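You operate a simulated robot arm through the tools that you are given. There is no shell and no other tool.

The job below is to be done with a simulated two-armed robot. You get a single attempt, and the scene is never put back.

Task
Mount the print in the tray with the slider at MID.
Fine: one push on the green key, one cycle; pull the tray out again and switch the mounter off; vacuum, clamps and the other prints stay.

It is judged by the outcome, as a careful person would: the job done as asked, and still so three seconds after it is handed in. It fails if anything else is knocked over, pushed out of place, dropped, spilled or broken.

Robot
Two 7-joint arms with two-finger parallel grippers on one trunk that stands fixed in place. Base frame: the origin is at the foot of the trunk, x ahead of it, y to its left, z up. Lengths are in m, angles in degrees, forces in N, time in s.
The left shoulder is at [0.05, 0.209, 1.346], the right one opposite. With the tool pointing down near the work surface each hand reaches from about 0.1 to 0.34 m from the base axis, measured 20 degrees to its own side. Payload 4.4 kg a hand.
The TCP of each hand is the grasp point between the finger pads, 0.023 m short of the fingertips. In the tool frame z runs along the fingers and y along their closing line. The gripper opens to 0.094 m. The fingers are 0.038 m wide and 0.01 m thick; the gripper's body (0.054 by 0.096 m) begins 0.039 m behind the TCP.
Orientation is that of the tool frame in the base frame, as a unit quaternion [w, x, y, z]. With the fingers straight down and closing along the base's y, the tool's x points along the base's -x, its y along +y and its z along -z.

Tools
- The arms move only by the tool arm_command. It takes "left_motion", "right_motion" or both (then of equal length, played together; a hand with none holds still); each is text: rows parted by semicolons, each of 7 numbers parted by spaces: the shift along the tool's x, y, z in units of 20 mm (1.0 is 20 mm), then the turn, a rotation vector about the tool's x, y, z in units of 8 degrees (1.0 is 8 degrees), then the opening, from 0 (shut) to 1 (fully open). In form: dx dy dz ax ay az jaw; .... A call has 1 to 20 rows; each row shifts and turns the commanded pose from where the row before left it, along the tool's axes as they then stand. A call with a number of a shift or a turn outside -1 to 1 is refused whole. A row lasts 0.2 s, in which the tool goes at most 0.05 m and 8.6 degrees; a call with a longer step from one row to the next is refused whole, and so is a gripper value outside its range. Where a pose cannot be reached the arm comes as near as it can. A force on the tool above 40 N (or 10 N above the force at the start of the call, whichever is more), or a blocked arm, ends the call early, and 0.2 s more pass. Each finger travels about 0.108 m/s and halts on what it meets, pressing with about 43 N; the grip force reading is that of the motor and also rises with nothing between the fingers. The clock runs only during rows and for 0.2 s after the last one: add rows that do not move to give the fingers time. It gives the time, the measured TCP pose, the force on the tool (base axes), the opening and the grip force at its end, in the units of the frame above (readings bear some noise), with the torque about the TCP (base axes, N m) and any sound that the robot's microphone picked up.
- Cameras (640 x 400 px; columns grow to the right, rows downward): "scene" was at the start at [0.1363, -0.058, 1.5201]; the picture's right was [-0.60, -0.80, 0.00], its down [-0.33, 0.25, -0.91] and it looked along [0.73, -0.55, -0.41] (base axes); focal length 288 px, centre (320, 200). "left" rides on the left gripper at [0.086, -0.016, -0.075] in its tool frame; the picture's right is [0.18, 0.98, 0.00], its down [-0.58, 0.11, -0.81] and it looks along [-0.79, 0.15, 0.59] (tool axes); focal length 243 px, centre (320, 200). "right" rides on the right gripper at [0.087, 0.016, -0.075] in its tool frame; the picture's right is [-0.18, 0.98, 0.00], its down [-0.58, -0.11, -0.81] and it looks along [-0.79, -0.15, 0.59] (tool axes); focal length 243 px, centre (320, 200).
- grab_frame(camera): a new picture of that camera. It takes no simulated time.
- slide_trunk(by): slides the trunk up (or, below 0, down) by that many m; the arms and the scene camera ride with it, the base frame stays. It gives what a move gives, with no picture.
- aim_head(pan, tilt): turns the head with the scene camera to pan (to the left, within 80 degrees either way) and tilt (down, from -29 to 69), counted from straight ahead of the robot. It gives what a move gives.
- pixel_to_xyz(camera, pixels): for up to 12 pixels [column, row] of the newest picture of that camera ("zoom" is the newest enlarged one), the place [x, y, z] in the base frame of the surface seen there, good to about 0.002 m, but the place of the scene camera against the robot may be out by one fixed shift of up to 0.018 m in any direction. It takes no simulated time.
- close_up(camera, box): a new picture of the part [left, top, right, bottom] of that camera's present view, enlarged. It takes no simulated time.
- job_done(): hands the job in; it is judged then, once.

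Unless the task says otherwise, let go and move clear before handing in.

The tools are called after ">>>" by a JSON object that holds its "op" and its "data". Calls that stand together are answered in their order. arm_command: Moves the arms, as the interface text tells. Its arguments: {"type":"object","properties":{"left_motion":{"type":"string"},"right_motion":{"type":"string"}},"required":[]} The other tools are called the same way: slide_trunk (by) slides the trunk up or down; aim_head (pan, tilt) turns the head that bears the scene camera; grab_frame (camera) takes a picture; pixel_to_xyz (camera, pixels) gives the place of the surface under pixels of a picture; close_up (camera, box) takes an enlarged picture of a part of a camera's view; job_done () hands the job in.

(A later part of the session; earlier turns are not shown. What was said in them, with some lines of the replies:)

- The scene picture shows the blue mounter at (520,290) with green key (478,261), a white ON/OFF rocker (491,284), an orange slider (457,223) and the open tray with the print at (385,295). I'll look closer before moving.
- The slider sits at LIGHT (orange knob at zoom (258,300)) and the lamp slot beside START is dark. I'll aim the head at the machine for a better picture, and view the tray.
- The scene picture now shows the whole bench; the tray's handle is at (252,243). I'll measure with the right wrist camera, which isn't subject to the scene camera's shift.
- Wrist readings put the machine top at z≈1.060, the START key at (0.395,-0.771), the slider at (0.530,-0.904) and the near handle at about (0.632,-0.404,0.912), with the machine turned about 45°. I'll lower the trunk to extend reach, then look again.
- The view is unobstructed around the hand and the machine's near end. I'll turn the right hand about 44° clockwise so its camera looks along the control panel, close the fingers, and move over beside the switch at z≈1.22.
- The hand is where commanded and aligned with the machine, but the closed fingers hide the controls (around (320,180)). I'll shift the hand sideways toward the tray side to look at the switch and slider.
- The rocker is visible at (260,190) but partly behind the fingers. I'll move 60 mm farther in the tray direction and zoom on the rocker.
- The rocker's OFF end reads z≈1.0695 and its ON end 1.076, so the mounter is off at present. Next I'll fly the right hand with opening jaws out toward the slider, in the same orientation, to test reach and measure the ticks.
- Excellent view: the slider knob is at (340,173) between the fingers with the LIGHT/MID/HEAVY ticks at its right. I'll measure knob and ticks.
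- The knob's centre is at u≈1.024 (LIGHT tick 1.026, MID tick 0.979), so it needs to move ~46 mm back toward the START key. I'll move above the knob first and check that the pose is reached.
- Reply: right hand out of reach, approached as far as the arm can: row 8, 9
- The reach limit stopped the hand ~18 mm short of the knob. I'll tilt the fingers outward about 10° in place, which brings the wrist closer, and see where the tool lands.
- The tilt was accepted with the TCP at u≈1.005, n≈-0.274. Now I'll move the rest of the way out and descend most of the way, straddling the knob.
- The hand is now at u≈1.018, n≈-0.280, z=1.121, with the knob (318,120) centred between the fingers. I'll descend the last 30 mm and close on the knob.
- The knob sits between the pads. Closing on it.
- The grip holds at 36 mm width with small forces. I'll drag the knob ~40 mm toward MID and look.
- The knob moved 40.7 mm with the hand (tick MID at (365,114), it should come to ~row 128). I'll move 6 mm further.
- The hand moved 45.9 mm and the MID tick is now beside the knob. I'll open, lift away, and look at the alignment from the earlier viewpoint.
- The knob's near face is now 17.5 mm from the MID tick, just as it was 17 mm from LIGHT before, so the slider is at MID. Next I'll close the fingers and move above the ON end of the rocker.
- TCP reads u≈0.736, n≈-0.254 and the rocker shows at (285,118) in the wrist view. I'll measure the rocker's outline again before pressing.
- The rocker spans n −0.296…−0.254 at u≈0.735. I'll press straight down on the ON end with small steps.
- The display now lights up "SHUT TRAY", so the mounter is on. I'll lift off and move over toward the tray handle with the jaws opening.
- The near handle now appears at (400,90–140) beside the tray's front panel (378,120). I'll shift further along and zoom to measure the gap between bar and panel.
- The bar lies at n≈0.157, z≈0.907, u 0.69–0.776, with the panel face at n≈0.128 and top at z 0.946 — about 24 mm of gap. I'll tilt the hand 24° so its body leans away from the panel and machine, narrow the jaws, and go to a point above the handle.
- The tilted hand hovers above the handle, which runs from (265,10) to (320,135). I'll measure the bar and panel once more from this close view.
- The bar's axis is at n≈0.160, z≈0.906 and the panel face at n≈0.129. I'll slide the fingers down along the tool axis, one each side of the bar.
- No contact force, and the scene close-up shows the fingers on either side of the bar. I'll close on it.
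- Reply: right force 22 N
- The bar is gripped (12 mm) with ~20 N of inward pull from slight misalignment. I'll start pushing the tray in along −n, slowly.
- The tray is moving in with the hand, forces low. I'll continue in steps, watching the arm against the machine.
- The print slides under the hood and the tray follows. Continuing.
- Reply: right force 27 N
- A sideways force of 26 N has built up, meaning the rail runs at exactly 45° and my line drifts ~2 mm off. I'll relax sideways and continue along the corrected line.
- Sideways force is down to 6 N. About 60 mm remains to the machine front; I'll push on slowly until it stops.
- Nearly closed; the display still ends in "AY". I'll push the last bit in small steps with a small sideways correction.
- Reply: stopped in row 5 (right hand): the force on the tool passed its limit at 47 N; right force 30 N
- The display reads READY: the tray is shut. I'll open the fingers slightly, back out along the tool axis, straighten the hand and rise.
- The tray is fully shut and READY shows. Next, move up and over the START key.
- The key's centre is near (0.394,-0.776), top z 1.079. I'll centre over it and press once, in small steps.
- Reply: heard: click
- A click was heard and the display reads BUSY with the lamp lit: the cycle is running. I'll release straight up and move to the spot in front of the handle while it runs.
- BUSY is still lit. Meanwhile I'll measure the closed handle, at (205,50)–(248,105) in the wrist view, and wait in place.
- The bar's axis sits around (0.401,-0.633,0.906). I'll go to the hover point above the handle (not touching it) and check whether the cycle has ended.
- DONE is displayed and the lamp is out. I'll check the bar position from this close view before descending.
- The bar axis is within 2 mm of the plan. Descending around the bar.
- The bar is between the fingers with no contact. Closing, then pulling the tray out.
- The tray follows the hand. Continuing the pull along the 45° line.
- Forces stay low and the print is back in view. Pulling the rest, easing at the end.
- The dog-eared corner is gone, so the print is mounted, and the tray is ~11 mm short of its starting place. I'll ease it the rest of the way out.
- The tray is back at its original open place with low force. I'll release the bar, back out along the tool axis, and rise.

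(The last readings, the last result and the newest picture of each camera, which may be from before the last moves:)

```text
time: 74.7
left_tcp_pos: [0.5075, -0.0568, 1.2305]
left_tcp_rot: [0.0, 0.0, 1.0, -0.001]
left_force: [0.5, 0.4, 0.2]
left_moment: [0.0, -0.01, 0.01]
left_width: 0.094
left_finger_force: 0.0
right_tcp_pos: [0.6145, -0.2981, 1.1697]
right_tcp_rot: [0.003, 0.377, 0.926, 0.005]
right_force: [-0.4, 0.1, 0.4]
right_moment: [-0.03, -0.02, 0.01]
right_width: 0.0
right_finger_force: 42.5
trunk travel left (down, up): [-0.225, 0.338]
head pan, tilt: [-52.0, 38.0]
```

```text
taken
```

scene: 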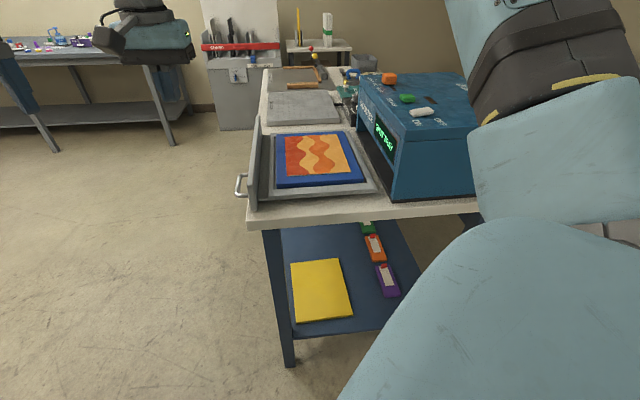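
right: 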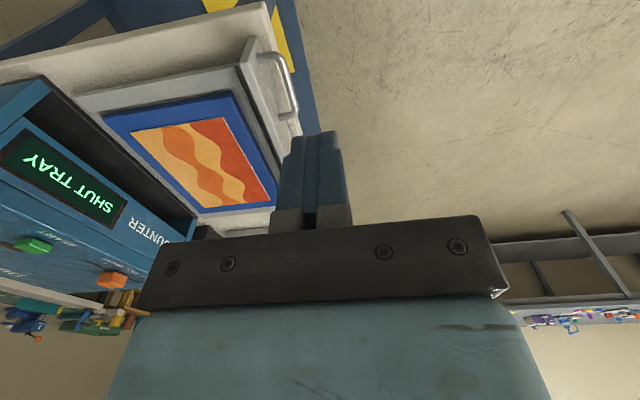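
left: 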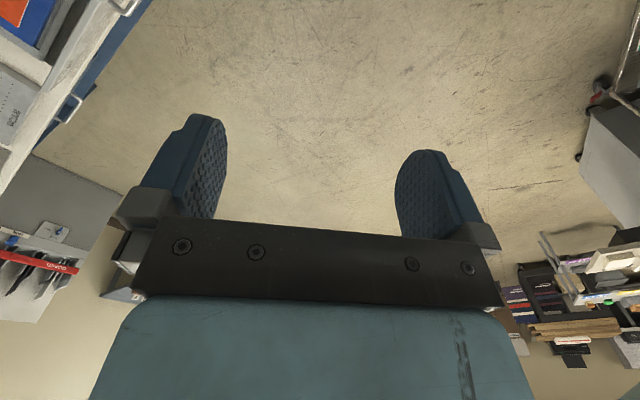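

The tray is open with the mounted print flat on it, the machine showing SHUT TRAY. Next I'll fly with closed fingers to above the OFF end of the rocker.

>>> {"op": "arm_command", "data": {"right_motion": "-0.17 -1 0 0 0 0 0; -0.17 -1 0 0 0 0 0; -0.17 -1 0 0 0 0 0; -0.17 -1 0 0 0 0 0; -0.17 -1 0 0 0 0 0; -0.17 -1 0 0 0 0 0; -0.17 -1 0 0 0 0 0; -0.17 -1 0 0 0 0 0; -0.17 -1 0 0 0 0 0; -0.17 -1 0 0 0 0 0; -0.17 -1 0 0 0 0 0; -0.17 -1 0 0 0 0 0; -0.17 -1 0 0 0 0 0; -0.17 -1 0 0 0 0 0; -0.17 -1 0 0 0 0 0; -0.17 -1 0 0 0 0 0; -0.17 -1 0 0 0 0 0; -0.17 -1 0 0 0 0 0; -0.17 -1 0 0 0 0 0; -0.17 -1 0 0 0 0 0"}}

>>> {"op": "arm_command", "data": {"right_motion": "-0.16 -0.9 0 0 0 0 0; -0.16 -0.9 0 0 0 0 0; -0.16 -0.9 0 0 0 0 0; -0.16 -0.9 0 0 0 0 0; -0.16 -0.9 0 0 0 0 0; -0.16 -0.9 0 0 0 0 0; 0 0 1 0 0 0 0; 0 0 1 0 0 0 0; 0 0 0 0 0 0 0"}}

>>> {"op": "grab_frame", "data": {"camera": "right"}}

>>> {"op": "close_up", "data": {"camera": "right", "box": [240, 80, 400, 180]}}

```text
time: 78.9
left_tcp_pos: [0.509, -0.0586, 1.2297]
left_tcp_rot: [0.0, 0.0, 1.0, 0.001]
left_force: [-0.4, -0.4, -0.3]
left_moment: [0.0, 0.0, -0.02]
left_width: 0.0942
left_finger_force: 0.0
right_tcp_pos: [0.3841, -0.6323, 1.1636]
right_tcp_rot: [0.002, 0.377, 0.926, 0.004]
right_force: [-0.4, -0.1, -0.2]
right_moment: [0.01, -0.02, -0.01]
right_width: 0.0
right_finger_force: 42.6
trunk travel left (down, up): [-0.225, 0.338]
head pan, tilt: [-52.0, 38.0]
```

```text
time: 80.9
left_tcp_pos: [0.5081, -0.0573, 1.2298]
left_tcp_rot: [-0.001, 0.0, 1.0, 0.0]
left_force: [0.0, -0.3, -0.1]
left_moment: [0.0, 0.03, -0.04]
left_width: 0.0938
left_finger_force: 0.0
right_tcp_pos: [0.3231, -0.7231, 1.1215]
right_tcp_rot: [0.003, 0.378, 0.926, 0.004]
right_force: [0.2, -0.1, -0.8]
right_moment: [0.03, 0.02, 0.0]
right_width: 0.0001
right_finger_force: 42.9
trunk travel left (down, up): [-0.225, 0.338]
head pan, tilt: [-52.0, 38.0]
```

```text
taken
```

right: 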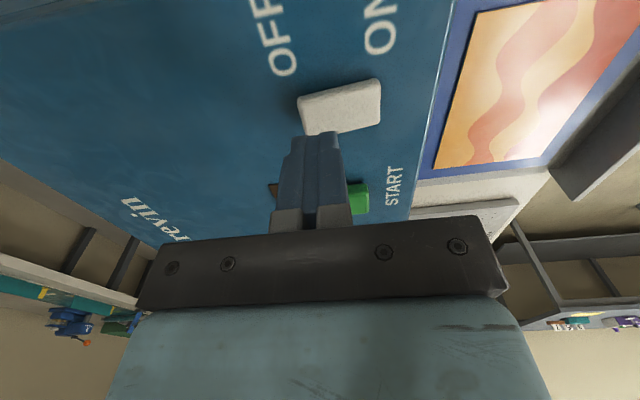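

```text
4.00 times, centred on (320, 130) of right
```

zoom: 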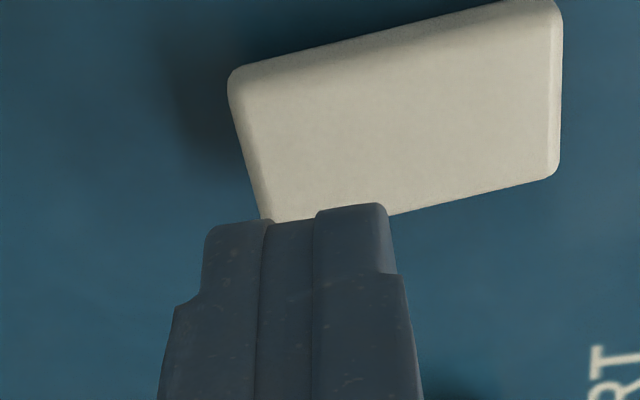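

The finger is over the OFF end (rocker tilted down to ON now). Pressing down in small steps.

>>> {"op": "arm_command", "data": {"right_motion": "0 0 0.5 0 0 0 0; 0 0 0.5 0 0 0 0; 0 0 0.15 0 0 0 0; 0 0 0.15 0 0 0 0; 0 0 0.15 0 0 0 0; 0 0 0.12 0 0 0 0; 0 0 0 0 0 0 0"}}

>>> {"op": "close_up", "data": {"camera": "scene", "box": [340, 40, 520, 152]}}

>>> {"op": "close_up", "data": {"camera": "right", "box": [240, 80, 400, 180]}}

```text
time: 82.5
left_tcp_pos: [0.5079, -0.0575, 1.2314]
left_tcp_rot: [0.001, 0.0, 1.0, -0.001]
left_force: [0.6, -0.8, -0.3]
left_moment: [-0.06, 0.0, -0.01]
left_width: 0.0937
left_finger_force: 0.0
right_tcp_pos: [0.3219, -0.7223, 1.094]
right_tcp_rot: [0.005, 0.379, 0.925, 0.004]
right_force: [3.8, -18.3, 30.4]
right_moment: [0.07, 0.01, -0.03]
right_width: 0.0
right_finger_force: 42.7
trunk travel left (down, up): [-0.225, 0.338]
head pan, tilt: [-52.0, 38.0]
```

```text
3.56 times, centred on (430, 96) of scene
```

zoom: 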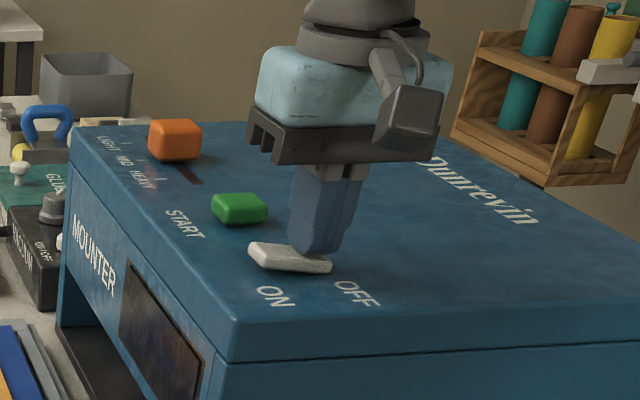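

```text
4.00 times, centred on (320, 130) of right
```

zoom: 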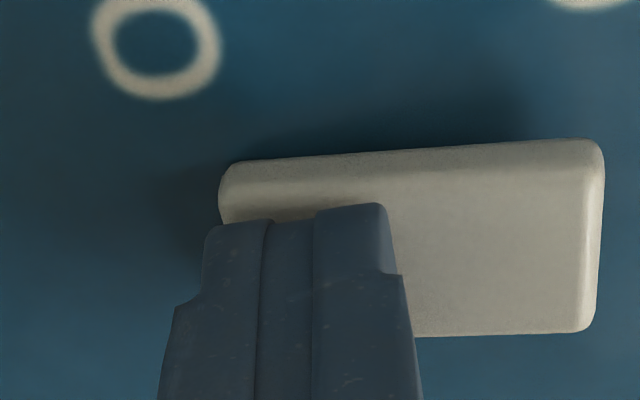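

The display is dark: the mounter is off. I'll lift straight up and withdraw the hand clear of the machine, then check everything.

>>> {"op": "arm_command", "data": {"right_motion": "0 0 -0.5 0 0 0 0; 0 0 -1 0 0 0 0; 0 0 -1 0 0 0 0; 0 0 -1 0 0 0 0; 0 0 -1 0 0 0 0; 0 0 -1 0 0 0 0; 0.8 0.8 0 0 0 0 0; 0.9 0.9 0 0 0 0 0; 0.9 0.9 0 0 0 0 0; 0.9 0.9 0 0 0 0 0; 0.9 0.9 0 0 0 0 0; 0.9 0.9 0 0 0 0 0; 0.9 0.9 0 0 0 0 0; 0.9 0.9 0 0 0 0 0; 0.9 0.9 0 0 0 0 0; 0.9 0.9 0 0 0 0 0; 0 0 0 0 0 0 0"}}

>>> {"op": "grab_frame", "data": {"camera": "scene"}}

>>> {"op": "close_up", "data": {"camera": "scene", "box": [340, 60, 520, 172]}}

>>> {"op": "close_up", "data": {"camera": "scene", "box": [230, 60, 400, 210]}}

>>> {"op": "grab_frame", "data": {"camera": "right"}}

```text
time: 86.1
left_tcp_pos: [0.5076, -0.0577, 1.2305]
left_tcp_rot: [0.001, 0.0, 1.0, 0.001]
left_force: [0.2, -0.4, 0.1]
left_moment: [0.02, 0.03, 0.01]
left_width: 0.0939
left_finger_force: 0.0
right_tcp_pos: [0.3192, -0.4704, 1.203]
right_tcp_rot: [0.002, 0.377, 0.926, 0.005]
right_force: [0.4, 0.3, 0.5]
right_moment: [0.01, 0.0, 0.02]
right_width: 0.0001
right_finger_force: 42.4
trunk travel left (down, up): [-0.225, 0.338]
head pan, tilt: [-52.0, 38.0]
```

```text
taken
```

scene: 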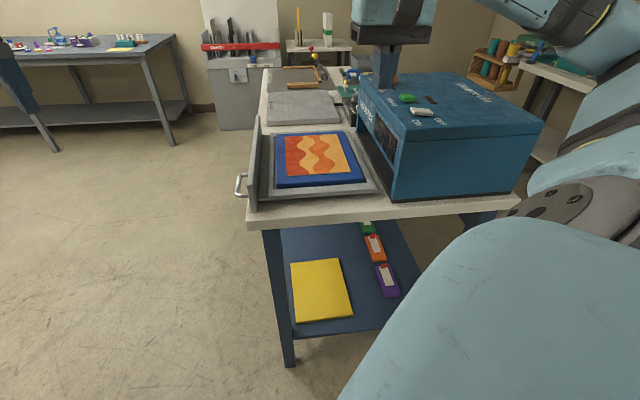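

```text
3.56 times, centred on (430, 116) of scene
```

zoom: 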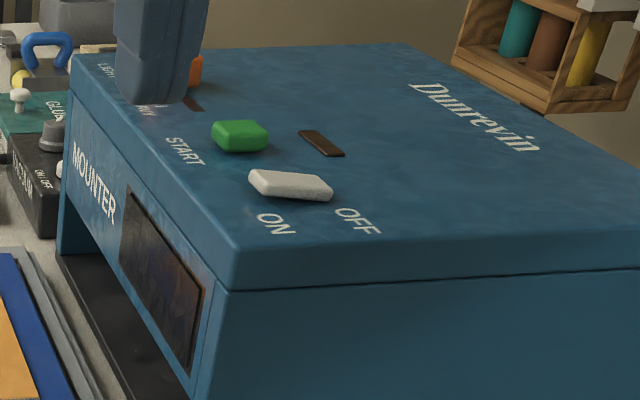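

```text
2.67 times, centred on (315, 135) of scene
```

zoom: 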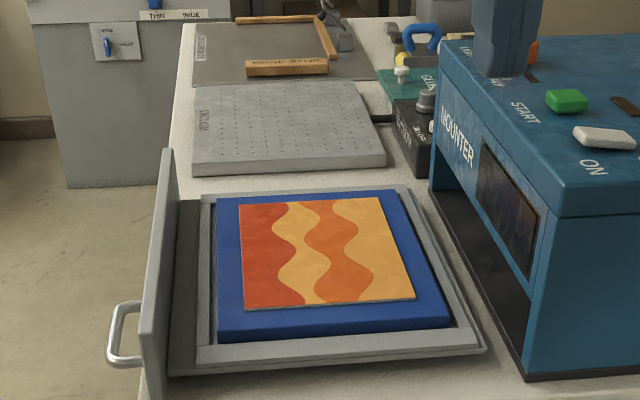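

```text
taken
```

right: 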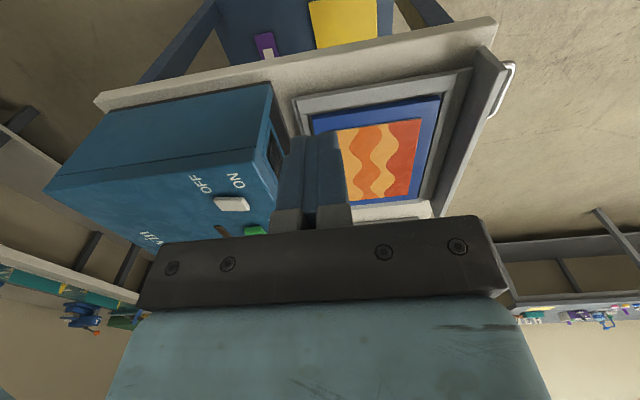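

The display is dark, the rocker is tilted to OFF, the slider was left at MID, and the tray is out with the print flat and mounted. Both hands are clear of the bench and nothing else has moved, so I'm handing in.

>>> {"op": "job_done", "data": {}}

```text
The job is handed in.
```

The print is mounted and the job is handed in; I haven't been told the verdict.

- **Slider:** I moved it from LIGHT to MID. By my measurements it lines up with the MID mark to within about 1 mm.
- **Cycle:** The mounter was off at the start, so I switched it on and shut the tray until it read READY. One push on the green key ran one cycle. The display went from BUSY to DONE, and the print's turned-up corner now lies flat.
- **Tray:** I pulled it back out to where it started.
- **Power:** I switched the mounter off and its display is dark.
- **Everything else:** I didn't touch the vacuum, the clamps or the other prints, and I saw nothing out of place in the last pictures. Both hands are empty and clear of the bench.
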